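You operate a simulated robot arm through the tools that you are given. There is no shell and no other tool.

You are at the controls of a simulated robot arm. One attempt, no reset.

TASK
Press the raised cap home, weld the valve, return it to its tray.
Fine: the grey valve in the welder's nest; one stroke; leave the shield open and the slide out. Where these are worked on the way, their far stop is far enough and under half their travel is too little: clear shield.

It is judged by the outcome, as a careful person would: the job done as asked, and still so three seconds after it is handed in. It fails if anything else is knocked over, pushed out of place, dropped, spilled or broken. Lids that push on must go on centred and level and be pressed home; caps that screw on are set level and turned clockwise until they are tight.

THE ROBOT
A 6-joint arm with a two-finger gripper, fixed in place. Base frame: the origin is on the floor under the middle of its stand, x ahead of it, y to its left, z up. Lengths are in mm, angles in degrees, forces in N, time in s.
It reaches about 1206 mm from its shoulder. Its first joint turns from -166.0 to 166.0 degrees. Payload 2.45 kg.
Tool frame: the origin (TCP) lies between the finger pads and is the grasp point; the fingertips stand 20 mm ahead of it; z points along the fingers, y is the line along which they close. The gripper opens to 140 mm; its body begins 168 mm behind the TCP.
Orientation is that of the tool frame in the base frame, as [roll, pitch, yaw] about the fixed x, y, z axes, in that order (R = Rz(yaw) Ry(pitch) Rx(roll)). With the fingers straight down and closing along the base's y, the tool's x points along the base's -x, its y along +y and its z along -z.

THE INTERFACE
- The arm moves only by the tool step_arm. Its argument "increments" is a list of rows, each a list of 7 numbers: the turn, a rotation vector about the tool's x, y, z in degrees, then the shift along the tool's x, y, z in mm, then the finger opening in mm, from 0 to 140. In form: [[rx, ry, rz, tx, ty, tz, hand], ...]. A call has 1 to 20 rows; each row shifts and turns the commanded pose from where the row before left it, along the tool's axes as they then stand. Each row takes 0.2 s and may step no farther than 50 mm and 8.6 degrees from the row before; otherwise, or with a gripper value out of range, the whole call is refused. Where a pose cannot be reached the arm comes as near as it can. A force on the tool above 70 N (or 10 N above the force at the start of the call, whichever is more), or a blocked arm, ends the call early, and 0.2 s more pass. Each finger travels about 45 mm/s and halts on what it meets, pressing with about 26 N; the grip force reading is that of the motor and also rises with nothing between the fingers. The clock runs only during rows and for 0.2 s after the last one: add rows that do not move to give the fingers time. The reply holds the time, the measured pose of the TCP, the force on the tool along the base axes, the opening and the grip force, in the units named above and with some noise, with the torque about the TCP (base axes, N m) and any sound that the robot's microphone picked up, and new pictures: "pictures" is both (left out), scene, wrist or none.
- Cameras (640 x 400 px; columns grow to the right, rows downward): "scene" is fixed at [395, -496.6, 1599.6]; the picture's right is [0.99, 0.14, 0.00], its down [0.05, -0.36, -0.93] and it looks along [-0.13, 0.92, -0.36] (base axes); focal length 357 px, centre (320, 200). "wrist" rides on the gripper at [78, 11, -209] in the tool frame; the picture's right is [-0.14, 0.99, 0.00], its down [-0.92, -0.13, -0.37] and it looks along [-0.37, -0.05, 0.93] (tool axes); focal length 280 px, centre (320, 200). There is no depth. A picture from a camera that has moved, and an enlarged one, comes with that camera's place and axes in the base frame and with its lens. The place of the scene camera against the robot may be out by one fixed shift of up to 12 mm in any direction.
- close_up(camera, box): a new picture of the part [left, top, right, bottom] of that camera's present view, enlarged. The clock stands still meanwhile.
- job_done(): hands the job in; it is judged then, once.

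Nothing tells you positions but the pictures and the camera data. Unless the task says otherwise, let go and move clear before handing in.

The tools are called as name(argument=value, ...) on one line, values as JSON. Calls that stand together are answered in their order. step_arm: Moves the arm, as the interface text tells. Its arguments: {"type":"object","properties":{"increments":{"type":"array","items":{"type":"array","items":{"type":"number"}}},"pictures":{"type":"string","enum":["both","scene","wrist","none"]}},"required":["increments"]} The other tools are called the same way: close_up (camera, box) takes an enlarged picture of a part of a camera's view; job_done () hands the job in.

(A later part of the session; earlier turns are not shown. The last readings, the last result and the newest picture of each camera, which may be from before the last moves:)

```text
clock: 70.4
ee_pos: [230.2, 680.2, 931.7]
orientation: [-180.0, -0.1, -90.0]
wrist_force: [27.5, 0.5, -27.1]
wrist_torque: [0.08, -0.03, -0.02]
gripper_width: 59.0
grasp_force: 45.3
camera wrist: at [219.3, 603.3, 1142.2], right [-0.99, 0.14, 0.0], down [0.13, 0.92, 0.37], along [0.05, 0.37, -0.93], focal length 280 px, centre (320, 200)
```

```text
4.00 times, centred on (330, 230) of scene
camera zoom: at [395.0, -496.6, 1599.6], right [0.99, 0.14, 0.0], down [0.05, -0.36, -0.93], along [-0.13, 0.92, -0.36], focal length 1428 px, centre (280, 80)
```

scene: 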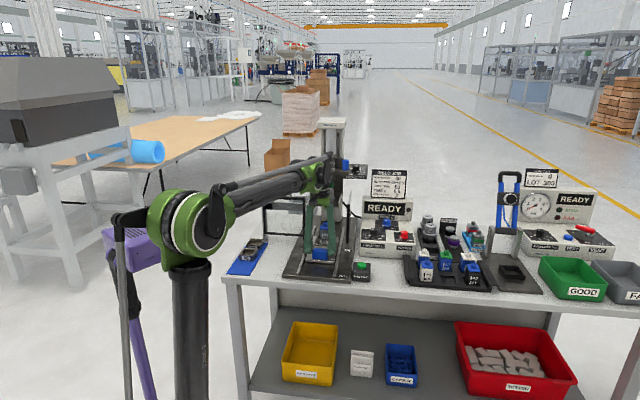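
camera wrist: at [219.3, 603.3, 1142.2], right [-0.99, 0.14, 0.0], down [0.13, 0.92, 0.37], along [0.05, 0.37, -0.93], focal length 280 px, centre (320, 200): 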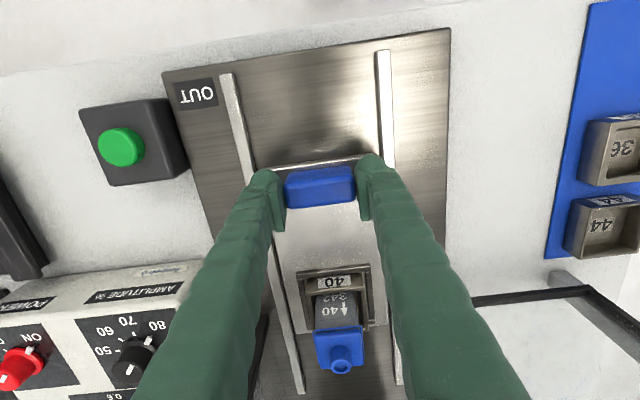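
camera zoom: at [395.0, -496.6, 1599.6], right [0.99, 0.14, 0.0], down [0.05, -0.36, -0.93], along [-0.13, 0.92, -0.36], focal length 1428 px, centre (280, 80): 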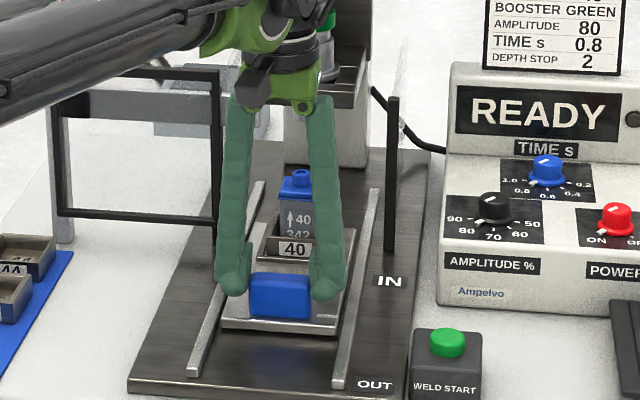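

Slide is coming out and the display is READY again. I pull the remaining ~88 mm to the OUT stop.

step_arm(increments=[[0, 0, 0, 10, 0, 0.5, 50], [0, 0, 0, 10, 0, 0, 50], [0, 0, 0, 10, 0, 0, 50], [0, 0, 0, 10, 0, 0, 50], [0, 0, 0, 10, 0, 0, 50], [0, 0, 0, 10, 0, 0, 50], [0, 0, 0, 10, 0, 0, 50], [0, 0, 0, 8, 0, 0, 50], [0, 0, 0, 5, 0, 0, 50], [0, 0, 0, 3, 0, 0, 50], [0, 0, 0, 0, 0, 0, 50]], pictures="wrist")

close_up(camera="scene", box=[280, 200, 370, 285])

```text
clock: 72.8
ee_pos: [228.6, 593.7, 930.1]
orientation: [-179.9, 0.0, -90.0]
wrist_force: [25.3, -0.9, -16.7]
wrist_torque: [0.76, -0.19, 0.13]
gripper_width: 59.0
grasp_force: 45.1
camera wrist: at [219.4, 515.9, 1141.0], right [-0.99, 0.14, 0.0], down [0.13, 0.92, 0.37], along [0.05, 0.37, -0.93], focal length 280 px, centre (320, 200)
```

wrist: 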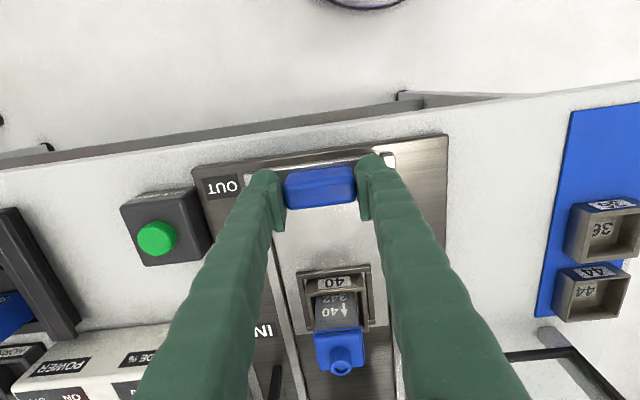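

```text
4.71 times, centred on (325, 242) of scene
camera zoom: at [395.0, -496.6, 1599.6], right [0.99, 0.14, 0.0], down [0.05, -0.36, -0.93], along [-0.13, 0.92, -0.36], focal length 1680 px, centre (296, 0)
```

zoom: 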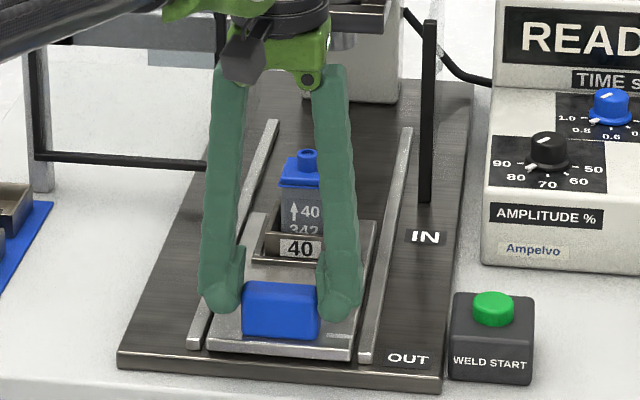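

step_arm(increments=[[0, 0, 0, 2, 0, 0, 50], [0, 0, 0, 2, 0, 0, 50], [0, 0, 0, 0, 0, 0, 50]], pictures="none")

close_up(camera="scene", box=[280, 200, 370, 285])

```text
clock: 73.6
ee_pos: [229.2, 590.6, 930.4]
orientation: [180.0, 0.0, -90.1]
wrist_force: [22.9, 23.6, -4.5]
wrist_torque: [0.45, -0.15, 0.15]
gripper_width: 59.0
grasp_force: 45.0
```

```text
4.71 times, centred on (325, 242) of scene
camera zoom: at [395.0, -496.6, 1599.6], right [0.99, 0.14, 0.0], down [0.05, -0.36, -0.93], along [-0.13, 0.92, -0.36], focal length 1680 px, centre (296, 0)
```

zoom: 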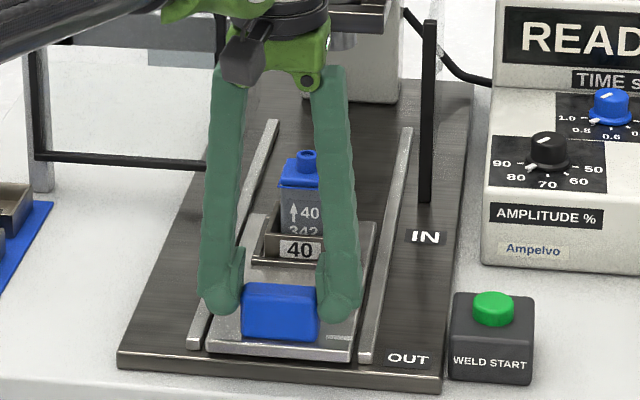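

The slide is at its OUT stop (24 N). I release the handle, rise, and move over the valve.

step_arm(increments=[[0, 0, 0, -1.5, 0, 0, 50], [0, 0, 0, 0, 0, 0, 70], [0, 0, 0, 0, 0, 0, 84], [0, 0, 0, 0, 0, 0, 84], [0, 0, 0, 0, 0, -30, 84], [0, 0, 0, 0, 0, -40, 84], [0, 0, 0, 0, 0, -45, 84], [0, 0, 0, -40, 0, -30, 84], [0, 0, 0, -45, 0, 0, 84], [0, 0, 0, -45, 0, 0, 84], [0, 0, 0, -10, 0, 0, 84], [0, 0, 0, 0, 0, 0, 84]])

close_up(camera="wrist", box=[240, 100, 400, 220])

close_up(camera="scene", box=[290, 215, 360, 285])

```text
clock: 76.2
ee_pos: [229.3, 732.3, 1076.0]
orientation: [-179.9, 0.0, -90.0]
wrist_force: [0.5, -0.3, 0.5]
wrist_torque: [0.03, 0.03, 0.01]
gripper_width: 83.9
grasp_force: 0.1
camera wrist: at [219.0, 653.7, 1286.8], right [-0.99, 0.14, 0.0], down [0.13, 0.92, 0.37], along [0.05, 0.37, -0.93], focal length 280 px, centre (320, 200)
```

scene: 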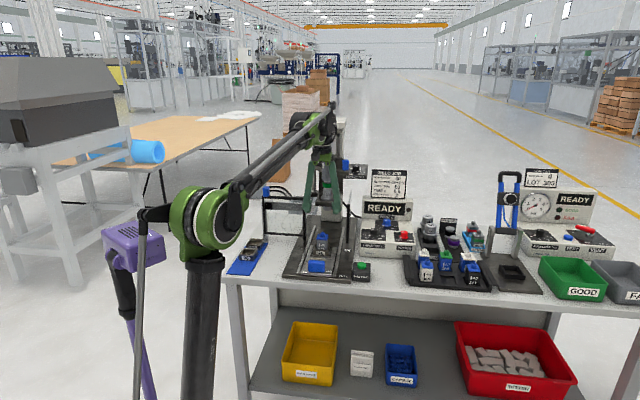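
wrist: 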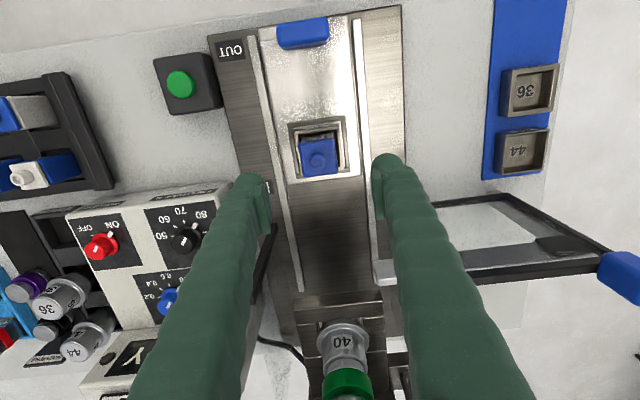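

```text
3.33 times, centred on (320, 160) of wrist
camera zoom: at [219.0, 653.7, 1286.8], right [-0.99, 0.14, 0.0], down [0.13, 0.92, 0.37], along [0.05, 0.37, -0.93], focal length 935 px, centre (320, 333)
```

zoom: 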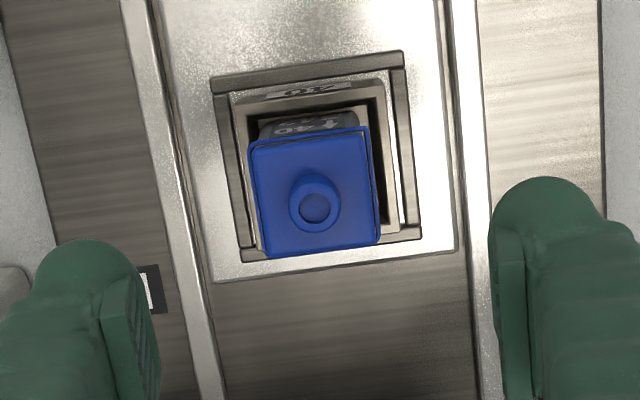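

```text
5.71 times, centred on (325, 250) of scene
camera zoom: at [395.0, -496.6, 1599.6], right [0.99, 0.14, 0.0], down [0.05, -0.36, -0.93], along [-0.13, 0.92, -0.36], focal length 2040 px, centre (291, -86)
```

zoom: 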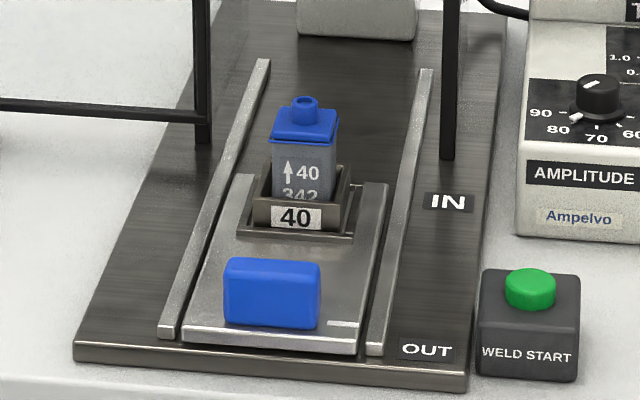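

The weld seam is visible and the valve sits square at about (232, 730). I lower around it with the fingers open.

step_arm(increments=[[0, 0, 0, 1.8, -1.8, 30, 84], [0, 0, 0, 0, 0, 40, 84], [0, 0, 0, 0, 0, 35, 76], [0, 0, 0, 0, 0, 18, 70], [0, 0, 0, 0, 0, 0, 70]])

close_up(camera="wrist", box=[240, 130, 400, 250])

close_up(camera="scene", box=[295, 220, 345, 265])

```text
clock: 77.4
ee_pos: [230.9, 729.5, 952.7]
orientation: [179.9, 0.1, -90.0]
wrist_force: [0.2, 0.9, 0.2]
wrist_torque: [0.01, -0.03, 0.01]
gripper_width: 70.2
grasp_force: 0.0
camera wrist: at [220.1, 653.2, 1162.9], right [-0.99, 0.14, 0.0], down [0.13, 0.92, 0.37], along [0.05, 0.37, -0.93], focal length 280 px, centre (320, 200)
```

scene: 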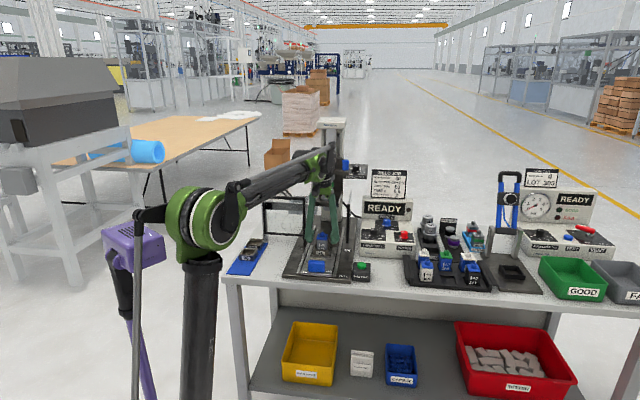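
wrist: 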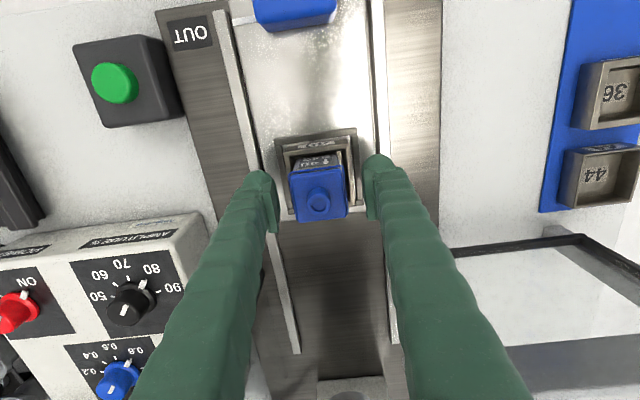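

```text
3.33 times, centred on (320, 190) of wrist
camera zoom: at [220.1, 653.2, 1162.9], right [-0.99, 0.14, 0.0], down [0.13, 0.92, 0.37], along [0.05, 0.37, -0.93], focal length 935 px, centre (320, 233)
```

zoom: 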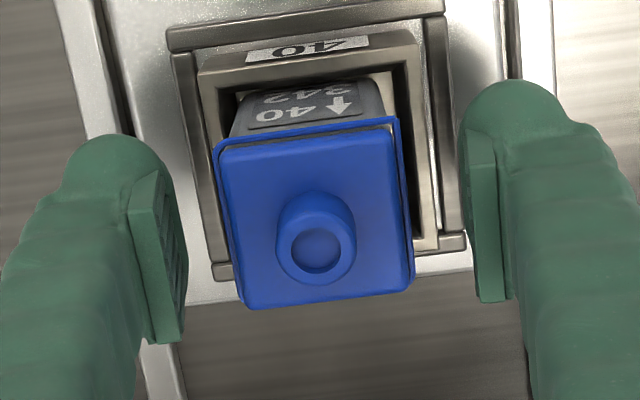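

```text
8.89 times, centred on (320, 242) of scene
camera zoom: at [395.0, -496.6, 1599.6], right [0.99, 0.14, 0.0], down [0.05, -0.36, -0.93], along [-0.13, 0.92, -0.36], focal length 3173 px, centre (320, -178)
```

zoom: 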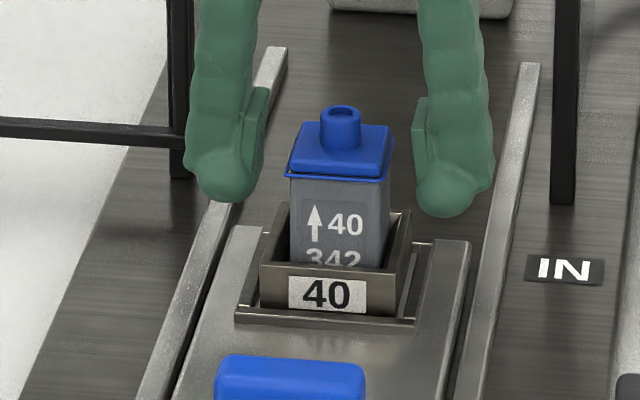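

Clearances are good on both sides and above the nest. I lower 5 mm and close on the valve.

step_arm(increments=[[0, 0, 0, 0, -0.8, 5, 66], [0, 0, 0, 0, 0, 0, 56], [0, 0, 0, 0, 0, 0, 46], [0, 0, 0, 0, 0, 0, 36], [0, 0, 0, 0, 0, 0, 30], [0, 0, 0, 0, 0, 0, 30]])

close_up(camera="wrist", box=[240, 130, 400, 250])

close_up(camera="scene", box=[295, 220, 345, 265])

```text
clock: 78.8
ee_pos: [231.7, 731.5, 948.8]
orientation: [-179.9, 0.1, -89.9]
wrist_force: [0.3, 0.4, 0.2]
wrist_torque: [0.05, -0.02, 0.01]
gripper_width: 38.5
grasp_force: 26.0
camera wrist: at [220.9, 652.8, 1158.3], right [-0.99, 0.14, 0.0], down [0.13, 0.92, 0.37], along [0.05, 0.37, -0.93], focal length 280 px, centre (320, 200)
```

scene: 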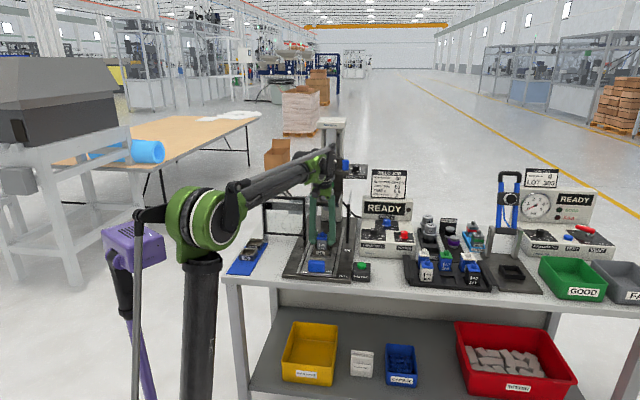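
wrist: 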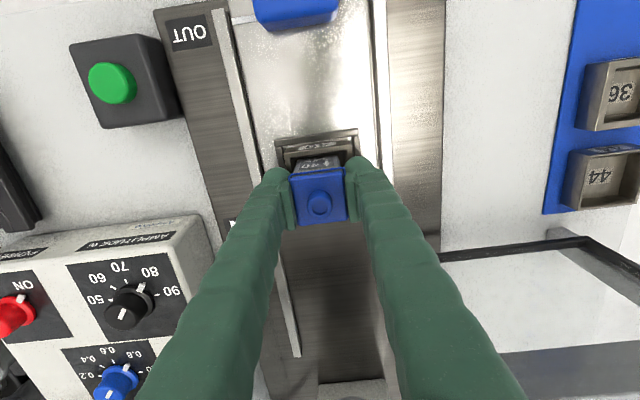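

```text
3.33 times, centred on (320, 190) of wrist
camera zoom: at [220.9, 652.8, 1158.3], right [-0.99, 0.14, 0.0], down [0.13, 0.92, 0.37], along [0.05, 0.37, -0.93], focal length 935 px, centre (320, 233)
```

zoom: 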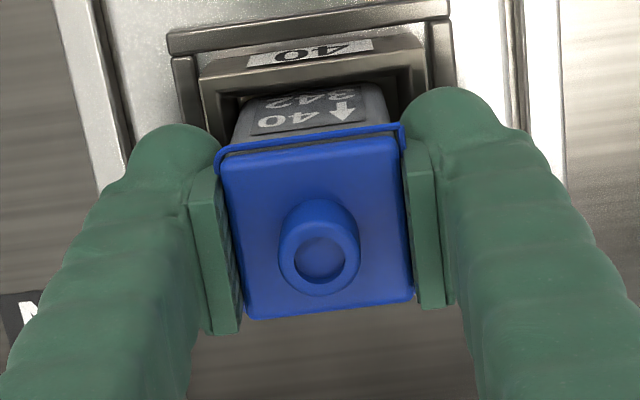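

```text
8.89 times, centred on (320, 242) of scene
camera zoom: at [395.0, -496.6, 1599.6], right [0.99, 0.14, 0.0], down [0.05, -0.36, -0.93], along [-0.13, 0.92, -0.36], focal length 3173 px, centre (320, -178)
```

zoom: 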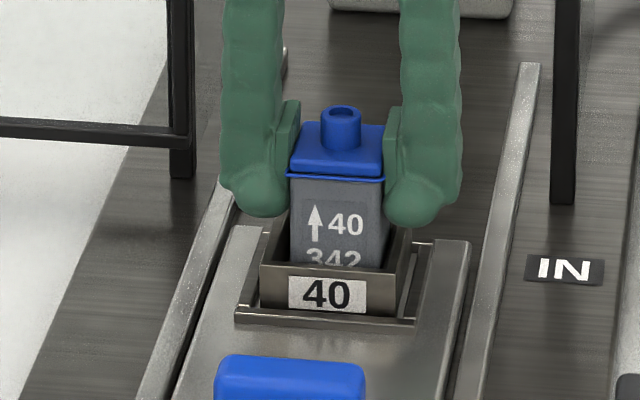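

The valve is held at 38.5 mm. I lift it straight out of the nest, gently first, then check it.

step_arm(increments=[[0, 0, 0, 0, 0, -5, 30], [0, 0, 0, 0, 0, -10, 30], [0, 0, 0, 0, 0, -15, 30], [0, 0, 0, 0, 0, -20, 30], [0, 0, 0, 0, 0, -25, 30], [0, 0, 0, 0, 0, -30, 30], [0, 0, 0, 0, 0, -30, 30], [0, 0, 0, 0, 0, 0, 30]])

close_up(camera="wrist", box=[240, 130, 400, 250])

close_up(camera="scene", box=[290, 180, 350, 265])

```text
clock: 80.6
ee_pos: [232.3, 732.1, 1083.9]
orientation: [179.9, 0.2, -90.0]
wrist_force: [-1.0, 0.4, 0.2]
wrist_torque: [0.01, 0.01, 0.03]
gripper_width: 38.4
grasp_force: 25.4
camera wrist: at [221.4, 654.2, 1294.4], right [-0.99, 0.14, 0.0], down [0.13, 0.92, 0.37], along [0.05, 0.37, -0.93], focal length 280 px, centre (320, 200)
```

scene: 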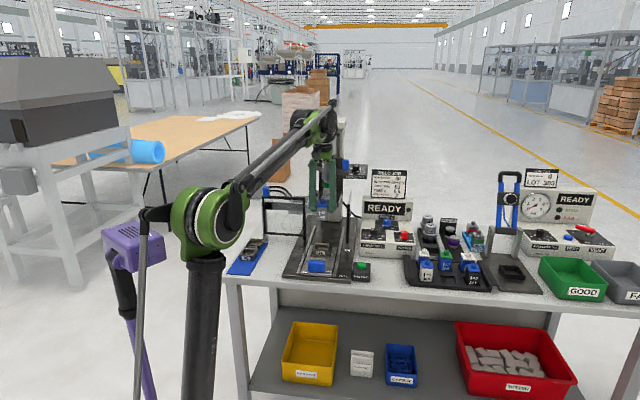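
wrist: 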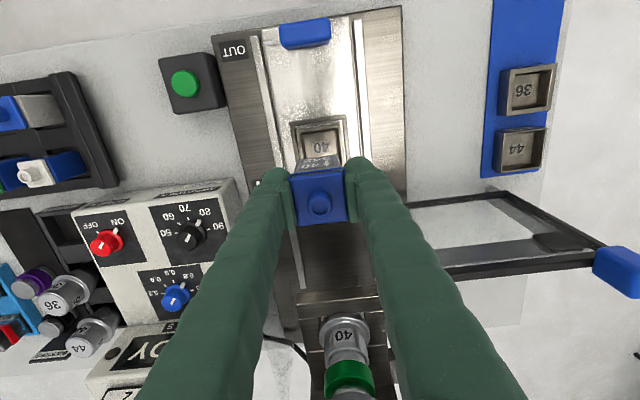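

```text
3.33 times, centred on (320, 190) of wrist
camera zoom: at [221.4, 654.2, 1294.4], right [-0.99, 0.14, 0.0], down [0.13, 0.92, 0.37], along [0.05, 0.37, -0.93], focal length 935 px, centre (320, 233)
```

zoom: 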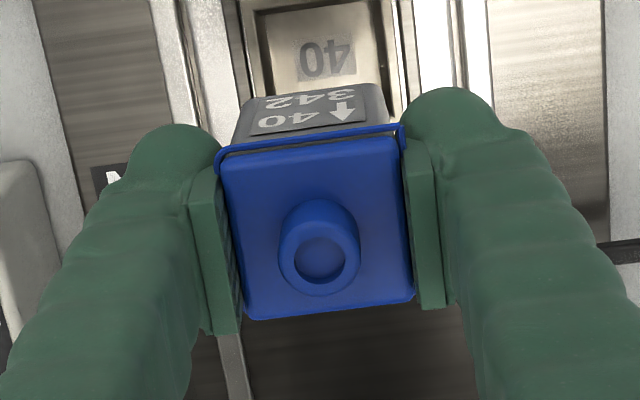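

```text
4.71 times, centred on (320, 222) of scene
camera zoom: at [395.0, -496.6, 1599.6], right [0.99, 0.14, 0.0], down [0.05, -0.36, -0.93], along [-0.13, 0.92, -0.36], focal length 1680 px, centre (320, 94)
```

zoom: 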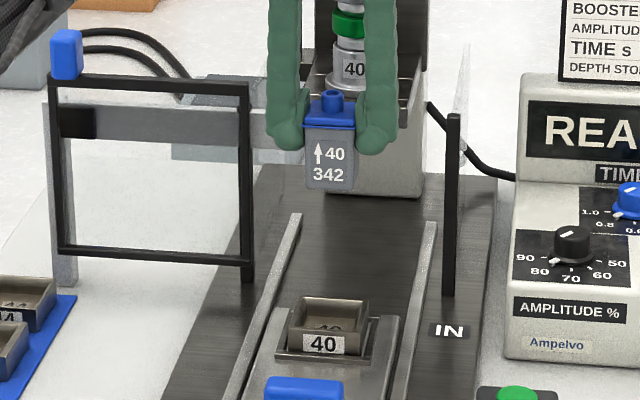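

The valve hangs straight in the grip with the nest left in place. I raise and carry it along the front of the bench towards the tray to get a camera view of it.

step_arm(increments=[[0, 0, 0, 15, 0, -25, 30], [0, 0, 0, 20, 0, -25, 30], [0, 0, 0, 15, -35, 0, 30], [0, 0, 0, 0, -45, 0, 30], [0, 0, 0, 0, -45, 0, 30], [0, 0, 0, 0, -45, 0, 30], [0, 0, 0, 0, -45, 0, 30], [0, 0, 0, 0, -45, 0, 30], [0, 0, 0, 0, -45, 0, 30], [0, 0, 0, 0, -45, 0, 30], [0, 0, 0, 0, 0, 0, 30]])

close_up(camera="wrist", box=[0, 60, 320, 260])

```text
clock: 83.0
ee_pos: [580.9, 681.1, 1134.3]
orientation: [-180.0, 0.1, -90.0]
wrist_force: [0.9, -0.7, -2.1]
wrist_torque: [0.04, 0.01, -0.01]
gripper_width: 38.8
grasp_force: 26.0
camera wrist: at [570.0, 602.7, 1343.7], right [-0.99, 0.14, 0.0], down [0.13, 0.92, 0.37], along [0.05, 0.37, -0.93], focal length 280 px, centre (320, 200)
```

scene: 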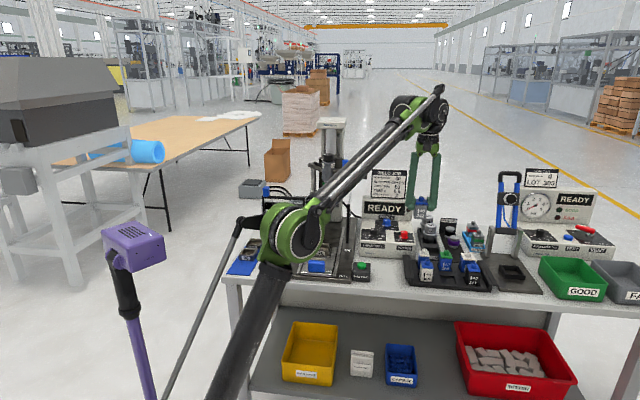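
wrist: 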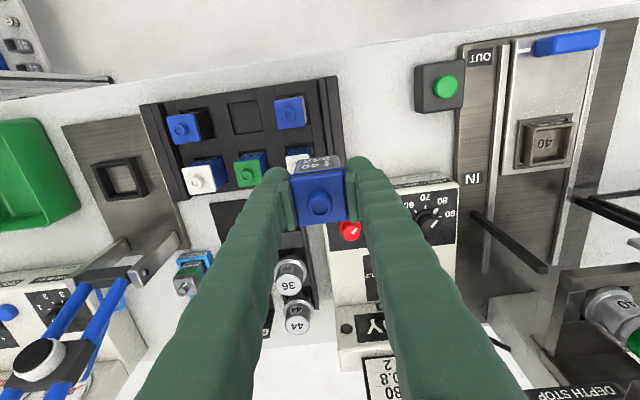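

```text
2.00 times, centred on (160, 160) of wrist
camera zoom: at [570.0, 602.7, 1343.7], right [-0.99, 0.14, 0.0], down [0.13, 0.92, 0.37], along [0.05, 0.37, -0.93], focal length 561 px, centre (640, 280)
```

zoom: 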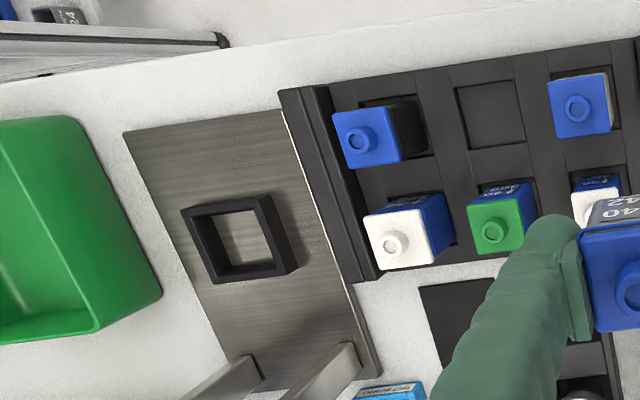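

The empty pocket is front-middle in the tray, near (685, 628), with neighbours about 72 mm away on three sides. I move directly behind/over it to measure it accurately before lowering.

step_arm(increments=[[0, 0, 0, -3, -35, 0, 30], [0, 0, 0, -3, -35, 0, 30], [0, 0, 0, -3, -33, 0, 30], [0, 0, 0, 0, 0, 0, 30], [0, 0, 0, 0, 0, 0, 30]])

close_up(camera="wrist", box=[200, 50, 440, 200])

close_up(camera="scene", box=[400, 150, 490, 290])

```text
clock: 84.2
ee_pos: [666.9, 680.2, 1124.7]
orientation: [-180.0, 0.0, -89.9]
wrist_force: [0.7, 0.3, -0.9]
wrist_torque: [-0.01, -0.03, 0.0]
gripper_width: 38.7
grasp_force: 26.1
out of reach, approached as far as the arm can: row 3
camera wrist: at [656.4, 603.5, 1335.4], right [-0.99, 0.14, 0.0], down [0.13, 0.92, 0.37], along [0.05, 0.37, -0.93], focal length 280 px, centre (320, 200)
```

scene: 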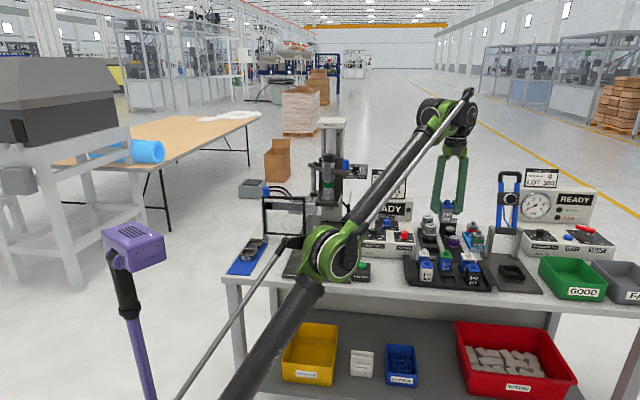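
wrist: 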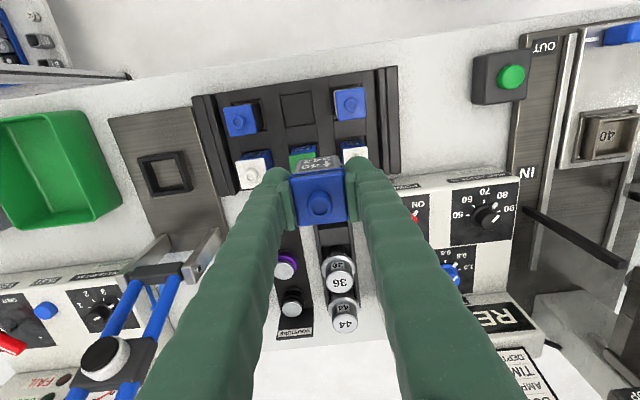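

```text
2.67 times, centred on (320, 125) of wrist
camera zoom: at [656.4, 603.5, 1335.4], right [-0.99, 0.14, 0.0], down [0.13, 0.92, 0.37], along [0.05, 0.37, -0.93], focal length 748 px, centre (320, 400)
```

zoom: 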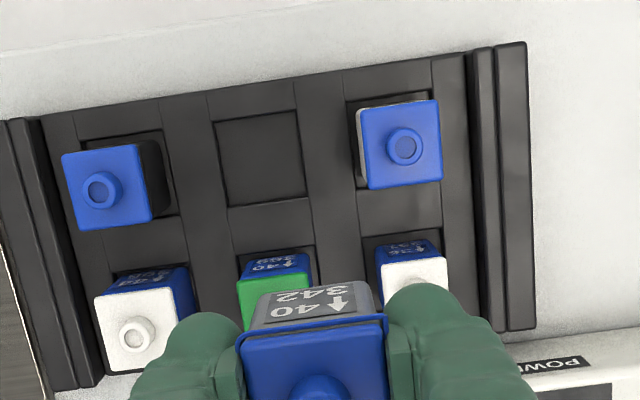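

```text
2.86 times, centred on (445, 220) of scene
camera zoom: at [395.0, -496.6, 1599.6], right [0.99, 0.14, 0.0], down [0.05, -0.36, -0.93], along [-0.13, 0.92, -0.36], focal length 1020 px, centre (-37, 143)
```

zoom: 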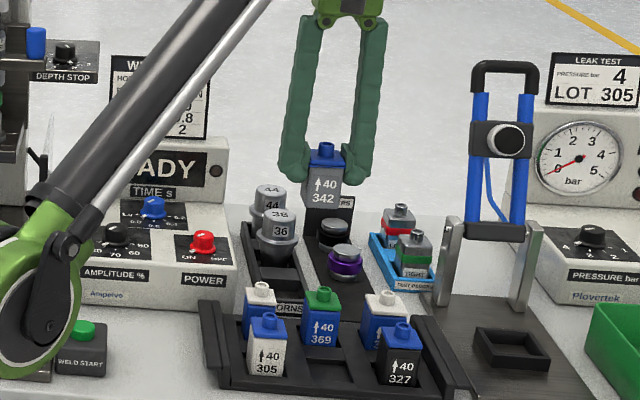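

The arm hit its reach limit up there, but the pocket itself is nearer and lower. The tray is lower than I first took it (valve tops near z 952, pitch ≈ 75), pocket about (692, 630). I move over it at a safe height.

step_arm(increments=[[0, 0, 0, 15, 0, 15, 30], [0, 0, 0, 15, -2, 20, 30], [0, 0, 0, 15, -3, 25, 30], [0, 0, 0, 15, -3, 25, 30], [0, 0, 0, 0, 0, 0, 30]])

close_up(camera="wrist", box=[180, 80, 460, 255])

close_up(camera="scene", box=[400, 170, 500, 290])

```text
clock: 85.4
ee_pos: [674.1, 622.1, 1038.7]
orientation: [-180.0, 0.1, -89.9]
wrist_force: [-0.4, 0.4, -0.4]
wrist_torque: [-0.02, 0.0, 0.01]
gripper_width: 38.9
grasp_force: 26.0
camera wrist: at [663.1, 545.2, 1249.6], right [-0.99, 0.14, 0.0], down [0.13, 0.92, 0.37], along [0.05, 0.37, -0.93], focal length 280 px, centre (320, 200)
```

scene: 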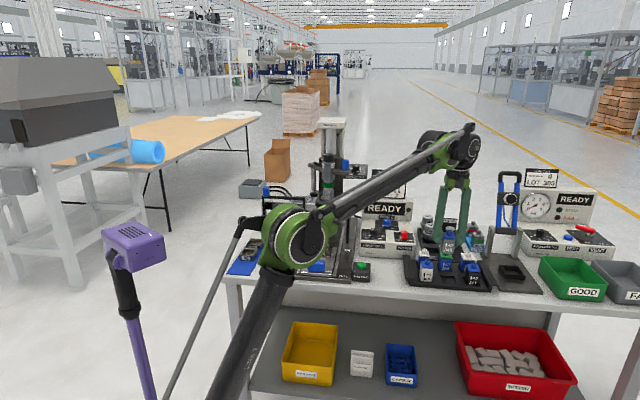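
wrist: 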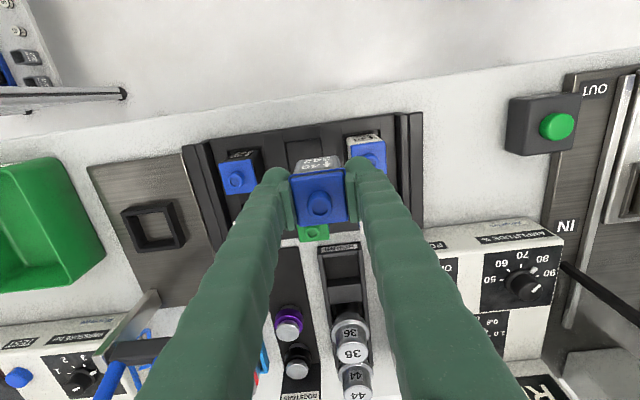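

```text
2.29 times, centred on (320, 168) of wrist
camera zoom: at [663.1, 545.2, 1249.6], right [-0.99, 0.14, 0.0], down [0.13, 0.92, 0.37], along [0.05, 0.37, -0.93], focal length 641 px, centre (320, 274)
```

zoom: 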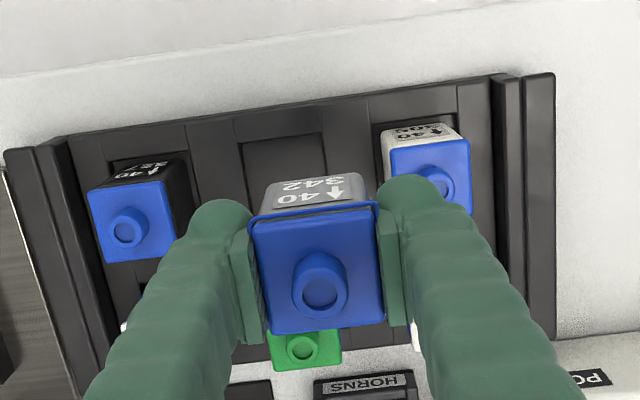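

```text
3.33 times, centred on (450, 230) of scene
camera zoom: at [395.0, -496.6, 1599.6], right [0.99, 0.14, 0.0], down [0.05, -0.36, -0.93], along [-0.13, 0.92, -0.36], focal length 1190 px, centre (-113, 100)
```

zoom: 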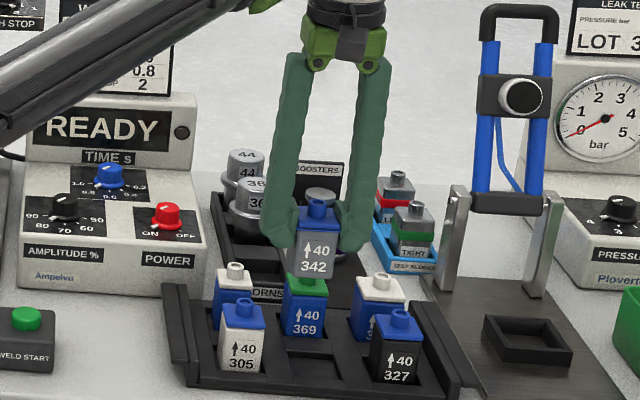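

Refined by triangulation: neighbours' spigots at (617, 630) and (773, 630), top z ≈ 942, so the pocket centre is (694.7, 630.3) with about 10 mm finger clearance. I shift onto it and check again.

step_arm(increments=[[0, 0, 0, -4, -10, 5, 30], [0, 0, 0, -3.6, -10.6, 10, 30], [0, 0, 0, 0, 0, 10, 30], [0, 0, 0, 0, 0, 0, 30]])

close_up(camera="wrist", box=[180, 80, 460, 255])

close_up(camera="scene", box=[400, 190, 490, 290])

```text
clock: 86.4
ee_pos: [696.2, 627.7, 1016.2]
orientation: [-180.0, 0.2, -89.9]
wrist_force: [-0.3, 0.4, -1.0]
wrist_torque: [0.03, 0.01, -0.02]
gripper_width: 38.7
grasp_force: 25.8
camera wrist: at [685.1, 550.9, 1226.3], right [-0.99, 0.14, 0.0], down [0.13, 0.92, 0.37], along [0.05, 0.37, -0.93], focal length 280 px, centre (320, 200)
```

scene: 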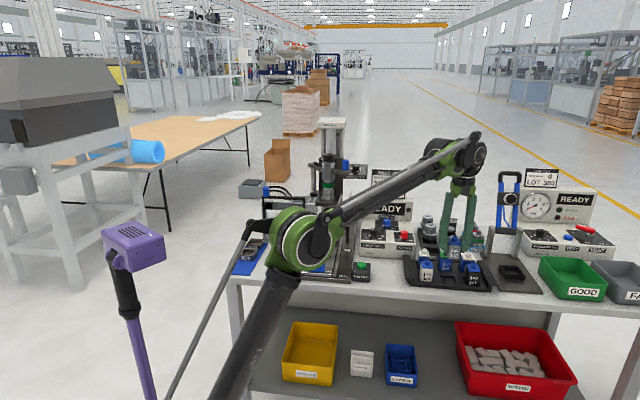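
wrist: 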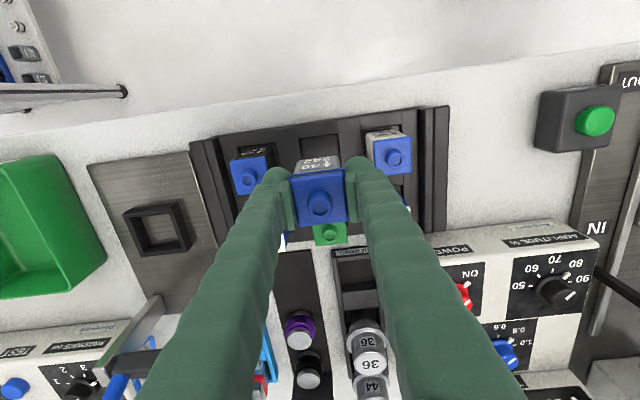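

```text
2.29 times, centred on (320, 168) of wrist
camera zoom: at [685.1, 550.9, 1226.3], right [-0.99, 0.14, 0.0], down [0.13, 0.92, 0.37], along [0.05, 0.37, -0.93], focal length 641 px, centre (320, 274)
```

zoom: 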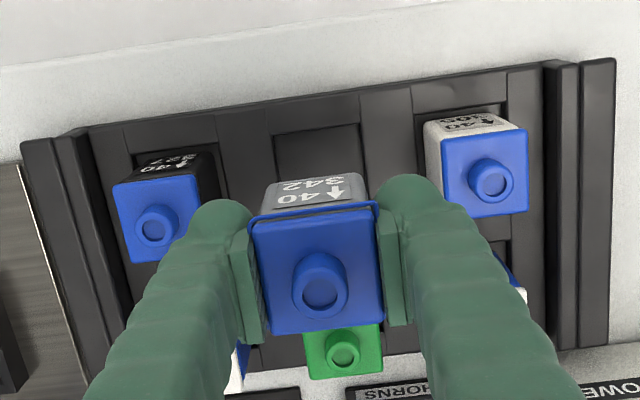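

```text
4.00 times, centred on (445, 240) of scene
camera zoom: at [395.0, -496.6, 1599.6], right [0.99, 0.14, 0.0], down [0.05, -0.36, -0.93], along [-0.13, 0.92, -0.36], focal length 1428 px, centre (-180, 40)
```

zoom: 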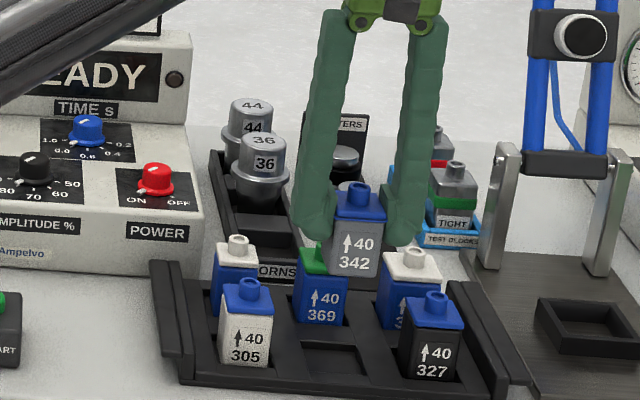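

Alignment is within 1–2 mm. I apply a small correction and lower the valve between its neighbours.

step_arm(increments=[[0, 0, 0, -1.5, 0.3, 15, 30], [0, 0, 0, 0, 0, 20, 30], [0, 0, 0, 0, 0, 15, 30], [0, 0, 0, 0, 0, 10, 30], [0, 0, 0, 0, 0, 0, 30]])

close_up(camera="wrist", box=[180, 80, 460, 255])

close_up(camera="scene", box=[405, 220, 485, 290])

```text
clock: 87.6
ee_pos: [696.2, 628.9, 954.9]
orientation: [180.0, 0.1, -90.0]
wrist_force: [0.9, -0.1, -1.2]
wrist_torque: [0.0, 0.01, 0.03]
gripper_width: 38.8
grasp_force: 26.0
camera wrist: at [684.5, 551.2, 1165.0], right [-0.99, 0.14, 0.0], down [0.13, 0.92, 0.37], along [0.05, 0.37, -0.93], focal length 280 px, centre (320, 200)
```

scene: 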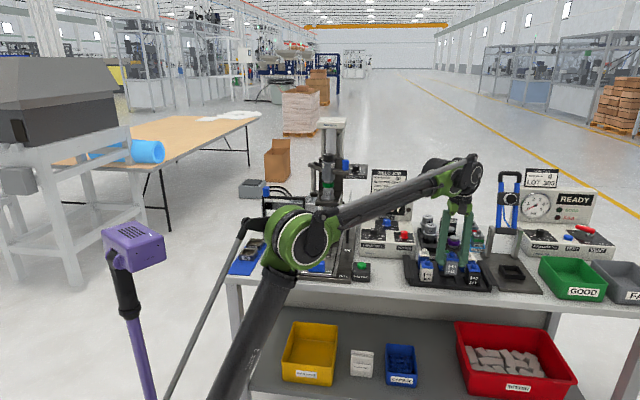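
wrist: 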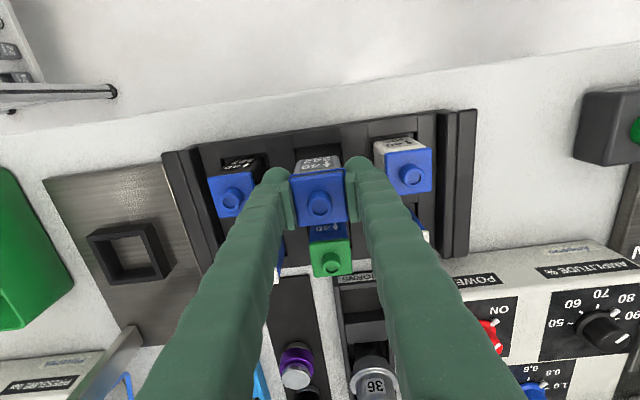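

```text
2.29 times, centred on (320, 168) of wrist
camera zoom: at [684.5, 551.2, 1165.0], right [-0.99, 0.14, 0.0], down [0.13, 0.92, 0.37], along [0.05, 0.37, -0.93], focal length 641 px, centre (320, 274)
```

zoom: 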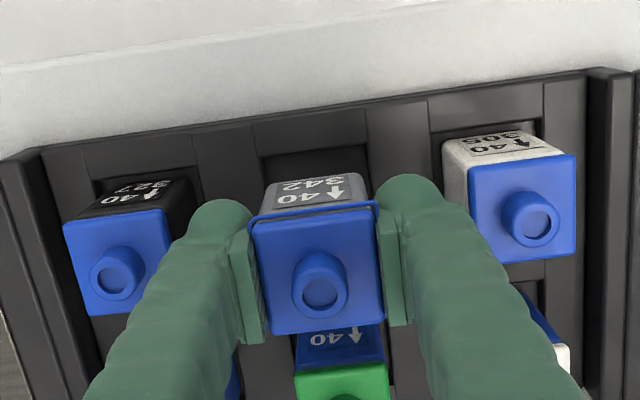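

```text
5.71 times, centred on (445, 255) of scene
camera zoom: at [395.0, -496.6, 1599.6], right [0.99, 0.14, 0.0], down [0.05, -0.36, -0.93], along [-0.13, 0.92, -0.36], focal length 2040 px, centre (-394, -114)
```

zoom: 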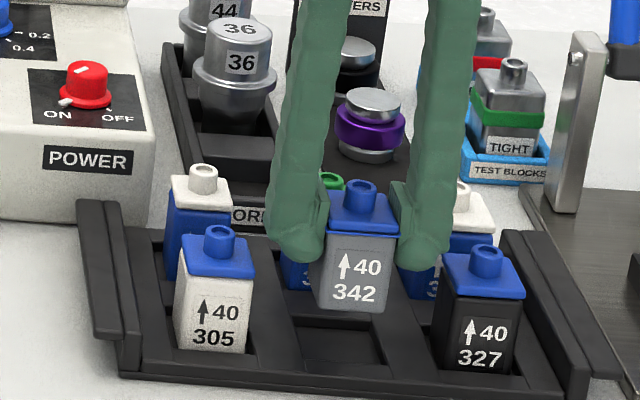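

The fit between neighbours is good. I lower further, then feel for the pocket floor in small steps.

step_arm(increments=[[0, 0, 0, -1, 0, 12, 30], [0, 0, 0, 0, 0, 10, 30], [0, 0, 0, 0, 0, 5, 30], [0, 0, 0, 0, 0, 0, 30]])

close_up(camera="wrist", box=[180, 80, 460, 255])

close_up(camera="scene", box=[405, 220, 485, 290])

```text
clock: 88.6
ee_pos: [695.3, 630.7, 927.4]
orientation: [180.0, 0.1, -90.0]
wrist_force: [-0.6, -0.2, -1.5]
wrist_torque: [0.0, 0.0, -0.02]
gripper_width: 38.6
grasp_force: 26.4
camera wrist: at [684.6, 552.8, 1138.5], right [-0.99, 0.14, 0.0], down [0.13, 0.92, 0.37], along [0.05, 0.37, -0.93], focal length 280 px, centre (320, 200)
```

scene: 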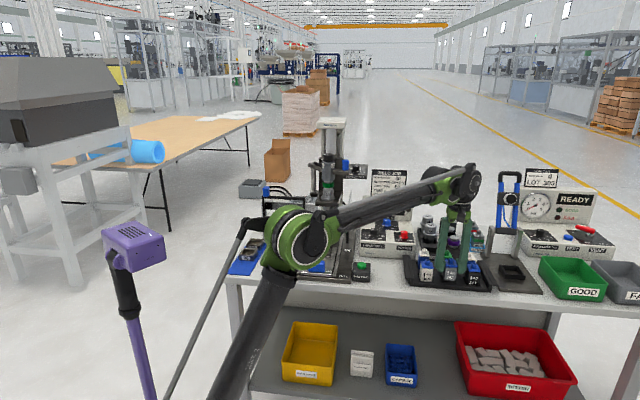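
wrist: 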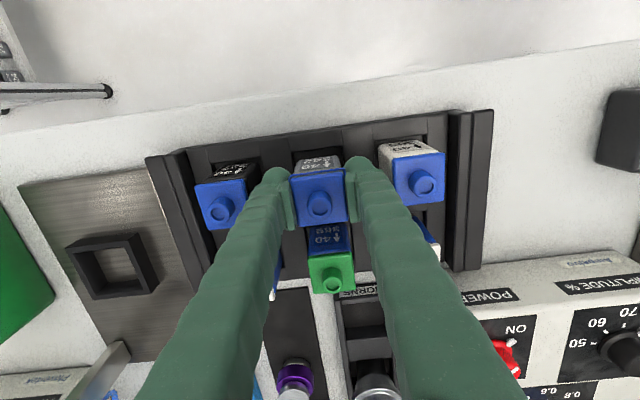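

```text
2.29 times, centred on (320, 168) of wrist
camera zoom: at [684.6, 552.8, 1138.5], right [-0.99, 0.14, 0.0], down [0.13, 0.92, 0.37], along [0.05, 0.37, -0.93], focal length 641 px, centre (320, 274)
```

zoom: 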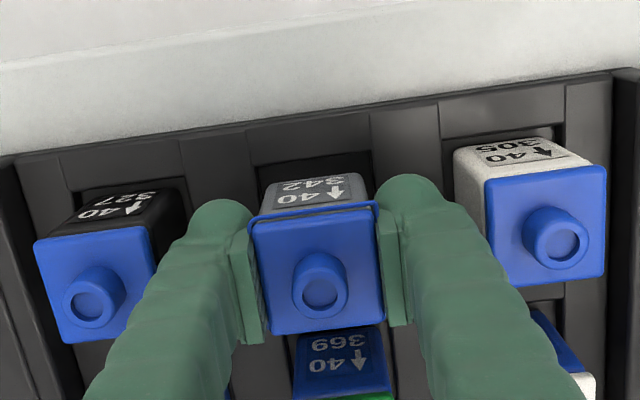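

```text
5.71 times, centred on (445, 255) of scene
camera zoom: at [395.0, -496.6, 1599.6], right [0.99, 0.14, 0.0], down [0.05, -0.36, -0.93], along [-0.13, 0.92, -0.36], focal length 2040 px, centre (-394, -114)
```

zoom: 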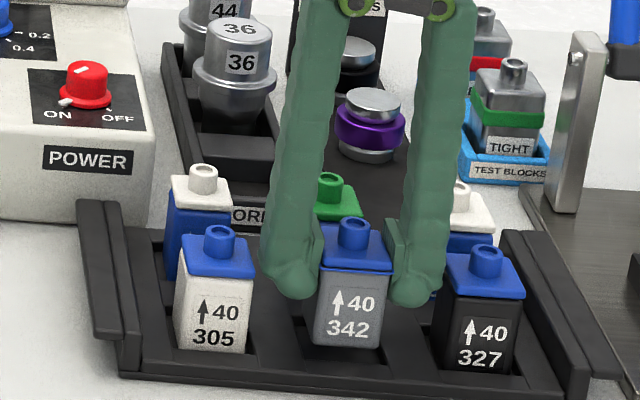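

step_arm(increments=[[0, 0, 0, 0, 0, 6, 30], [0, 0, 0, 0, 0, 3, 30], [0, 0, 0, 0, 0, 2, 30], [0, 0, 0, 0, 0, 0, 30]], pictures="none")

close_up(camera="scene", box=[405, 220, 485, 290])

```text
clock: 89.6
ee_pos: [695.8, 630.2, 917.0]
orientation: [180.0, 0.1, -90.0]
wrist_force: [0.1, -0.1, -1.1]
wrist_torque: [0.03, -0.01, -0.01]
gripper_width: 38.5
grasp_force: 25.4
```

```text
5.71 times, centred on (445, 255) of scene
camera zoom: at [395.0, -496.6, 1599.6], right [0.99, 0.14, 0.0], down [0.05, -0.36, -0.93], along [-0.13, 0.92, -0.36], focal length 2040 px, centre (-394, -114)
```

zoom: 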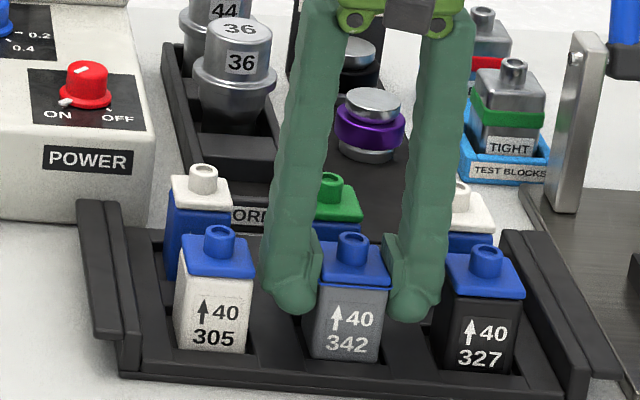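

step_arm(increments=[[0, 0, 0, 0, 0, 1, 30], [0, 0, 0, 0, 0, 1, 30], [0, 0, 0, 0, 0, 0, 30]], pictures="none")

close_up(camera="scene", box=[405, 220, 485, 290])

close_up(camera="wrist", box=[180, 80, 460, 255])

```text
clock: 90.4
ee_pos: [694.6, 631.5, 916.4]
orientation: [-179.9, 0.2, -90.0]
wrist_force: [0.3, 0.1, 5.5]
wrist_torque: [0.02, -0.07, 0.01]
gripper_width: 38.7
grasp_force: 26.2
```

```text
5.71 times, centred on (445, 255) of scene
camera zoom: at [395.0, -496.6, 1599.6], right [0.99, 0.14, 0.0], down [0.05, -0.36, -0.93], along [-0.13, 0.92, -0.36], focal length 2040 px, centre (-394, -114)
```

zoom: 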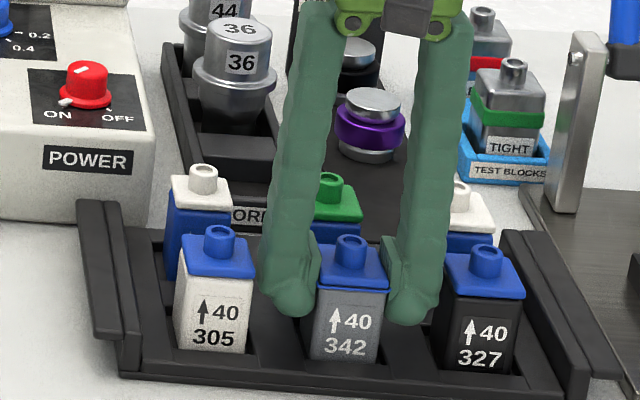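

```text
2.29 times, centred on (320, 168) of wrist
camera zoom: at [684.5, 553.0, 1125.8], right [-0.99, 0.14, 0.0], down [0.13, 0.92, 0.37], along [0.05, 0.37, -0.93], focal length 641 px, centre (320, 274)
```

zoom: 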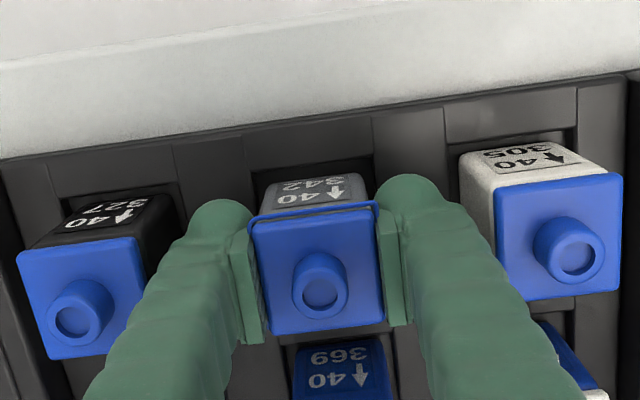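

The valve touched down at 5.5 N, and its spigot is level with its neighbours, so it's seated. I open the fingers a little (space is limited) and check before lifting.

step_arm(increments=[[0, 0, 0, 0, 0, -0.5, 40], [0, 0, 0, 0, 0, 0, 44], [0, 0, 0, 0, 0, 0, 47], [0, 0, 0, 0, 0, 0, 47]], pictures="none")

close_up(camera="scene", box=[405, 220, 485, 290])

close_up(camera="wrist", box=[180, 80, 460, 255])

```text
clock: 91.4
ee_pos: [694.6, 631.4, 915.7]
orientation: [180.0, 0.1, -90.0]
wrist_force: [0.8, 0.5, 0.3]
wrist_torque: [0.02, 0.0, -0.01]
gripper_width: 47.1
grasp_force: 0.1
```

```text
5.71 times, centred on (445, 255) of scene
camera zoom: at [395.0, -496.6, 1599.6], right [0.99, 0.14, 0.0], down [0.05, -0.36, -0.93], along [-0.13, 0.92, -0.36], focal length 2040 px, centre (-394, -114)
```

zoom: 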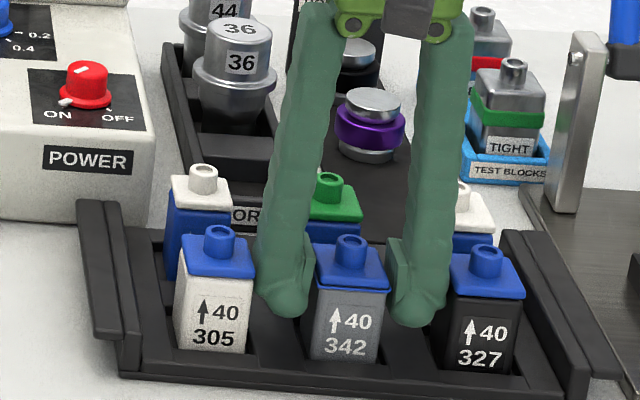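

```text
2.29 times, centred on (320, 168) of wrist
camera zoom: at [684.7, 552.8, 1124.9], right [-0.99, 0.14, 0.0], down [0.13, 0.92, 0.37], along [0.05, 0.37, -0.93], focal length 641 px, centre (320, 274)
```

zoom: 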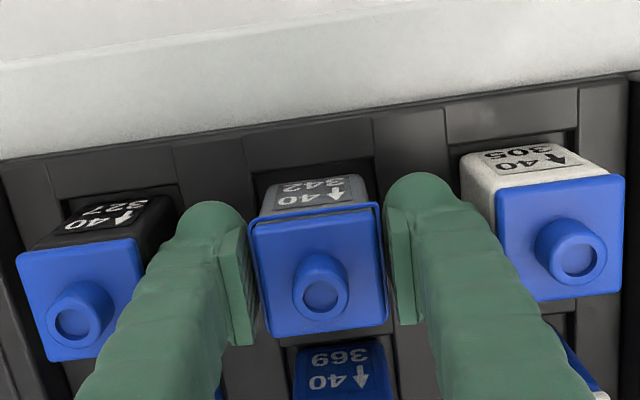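

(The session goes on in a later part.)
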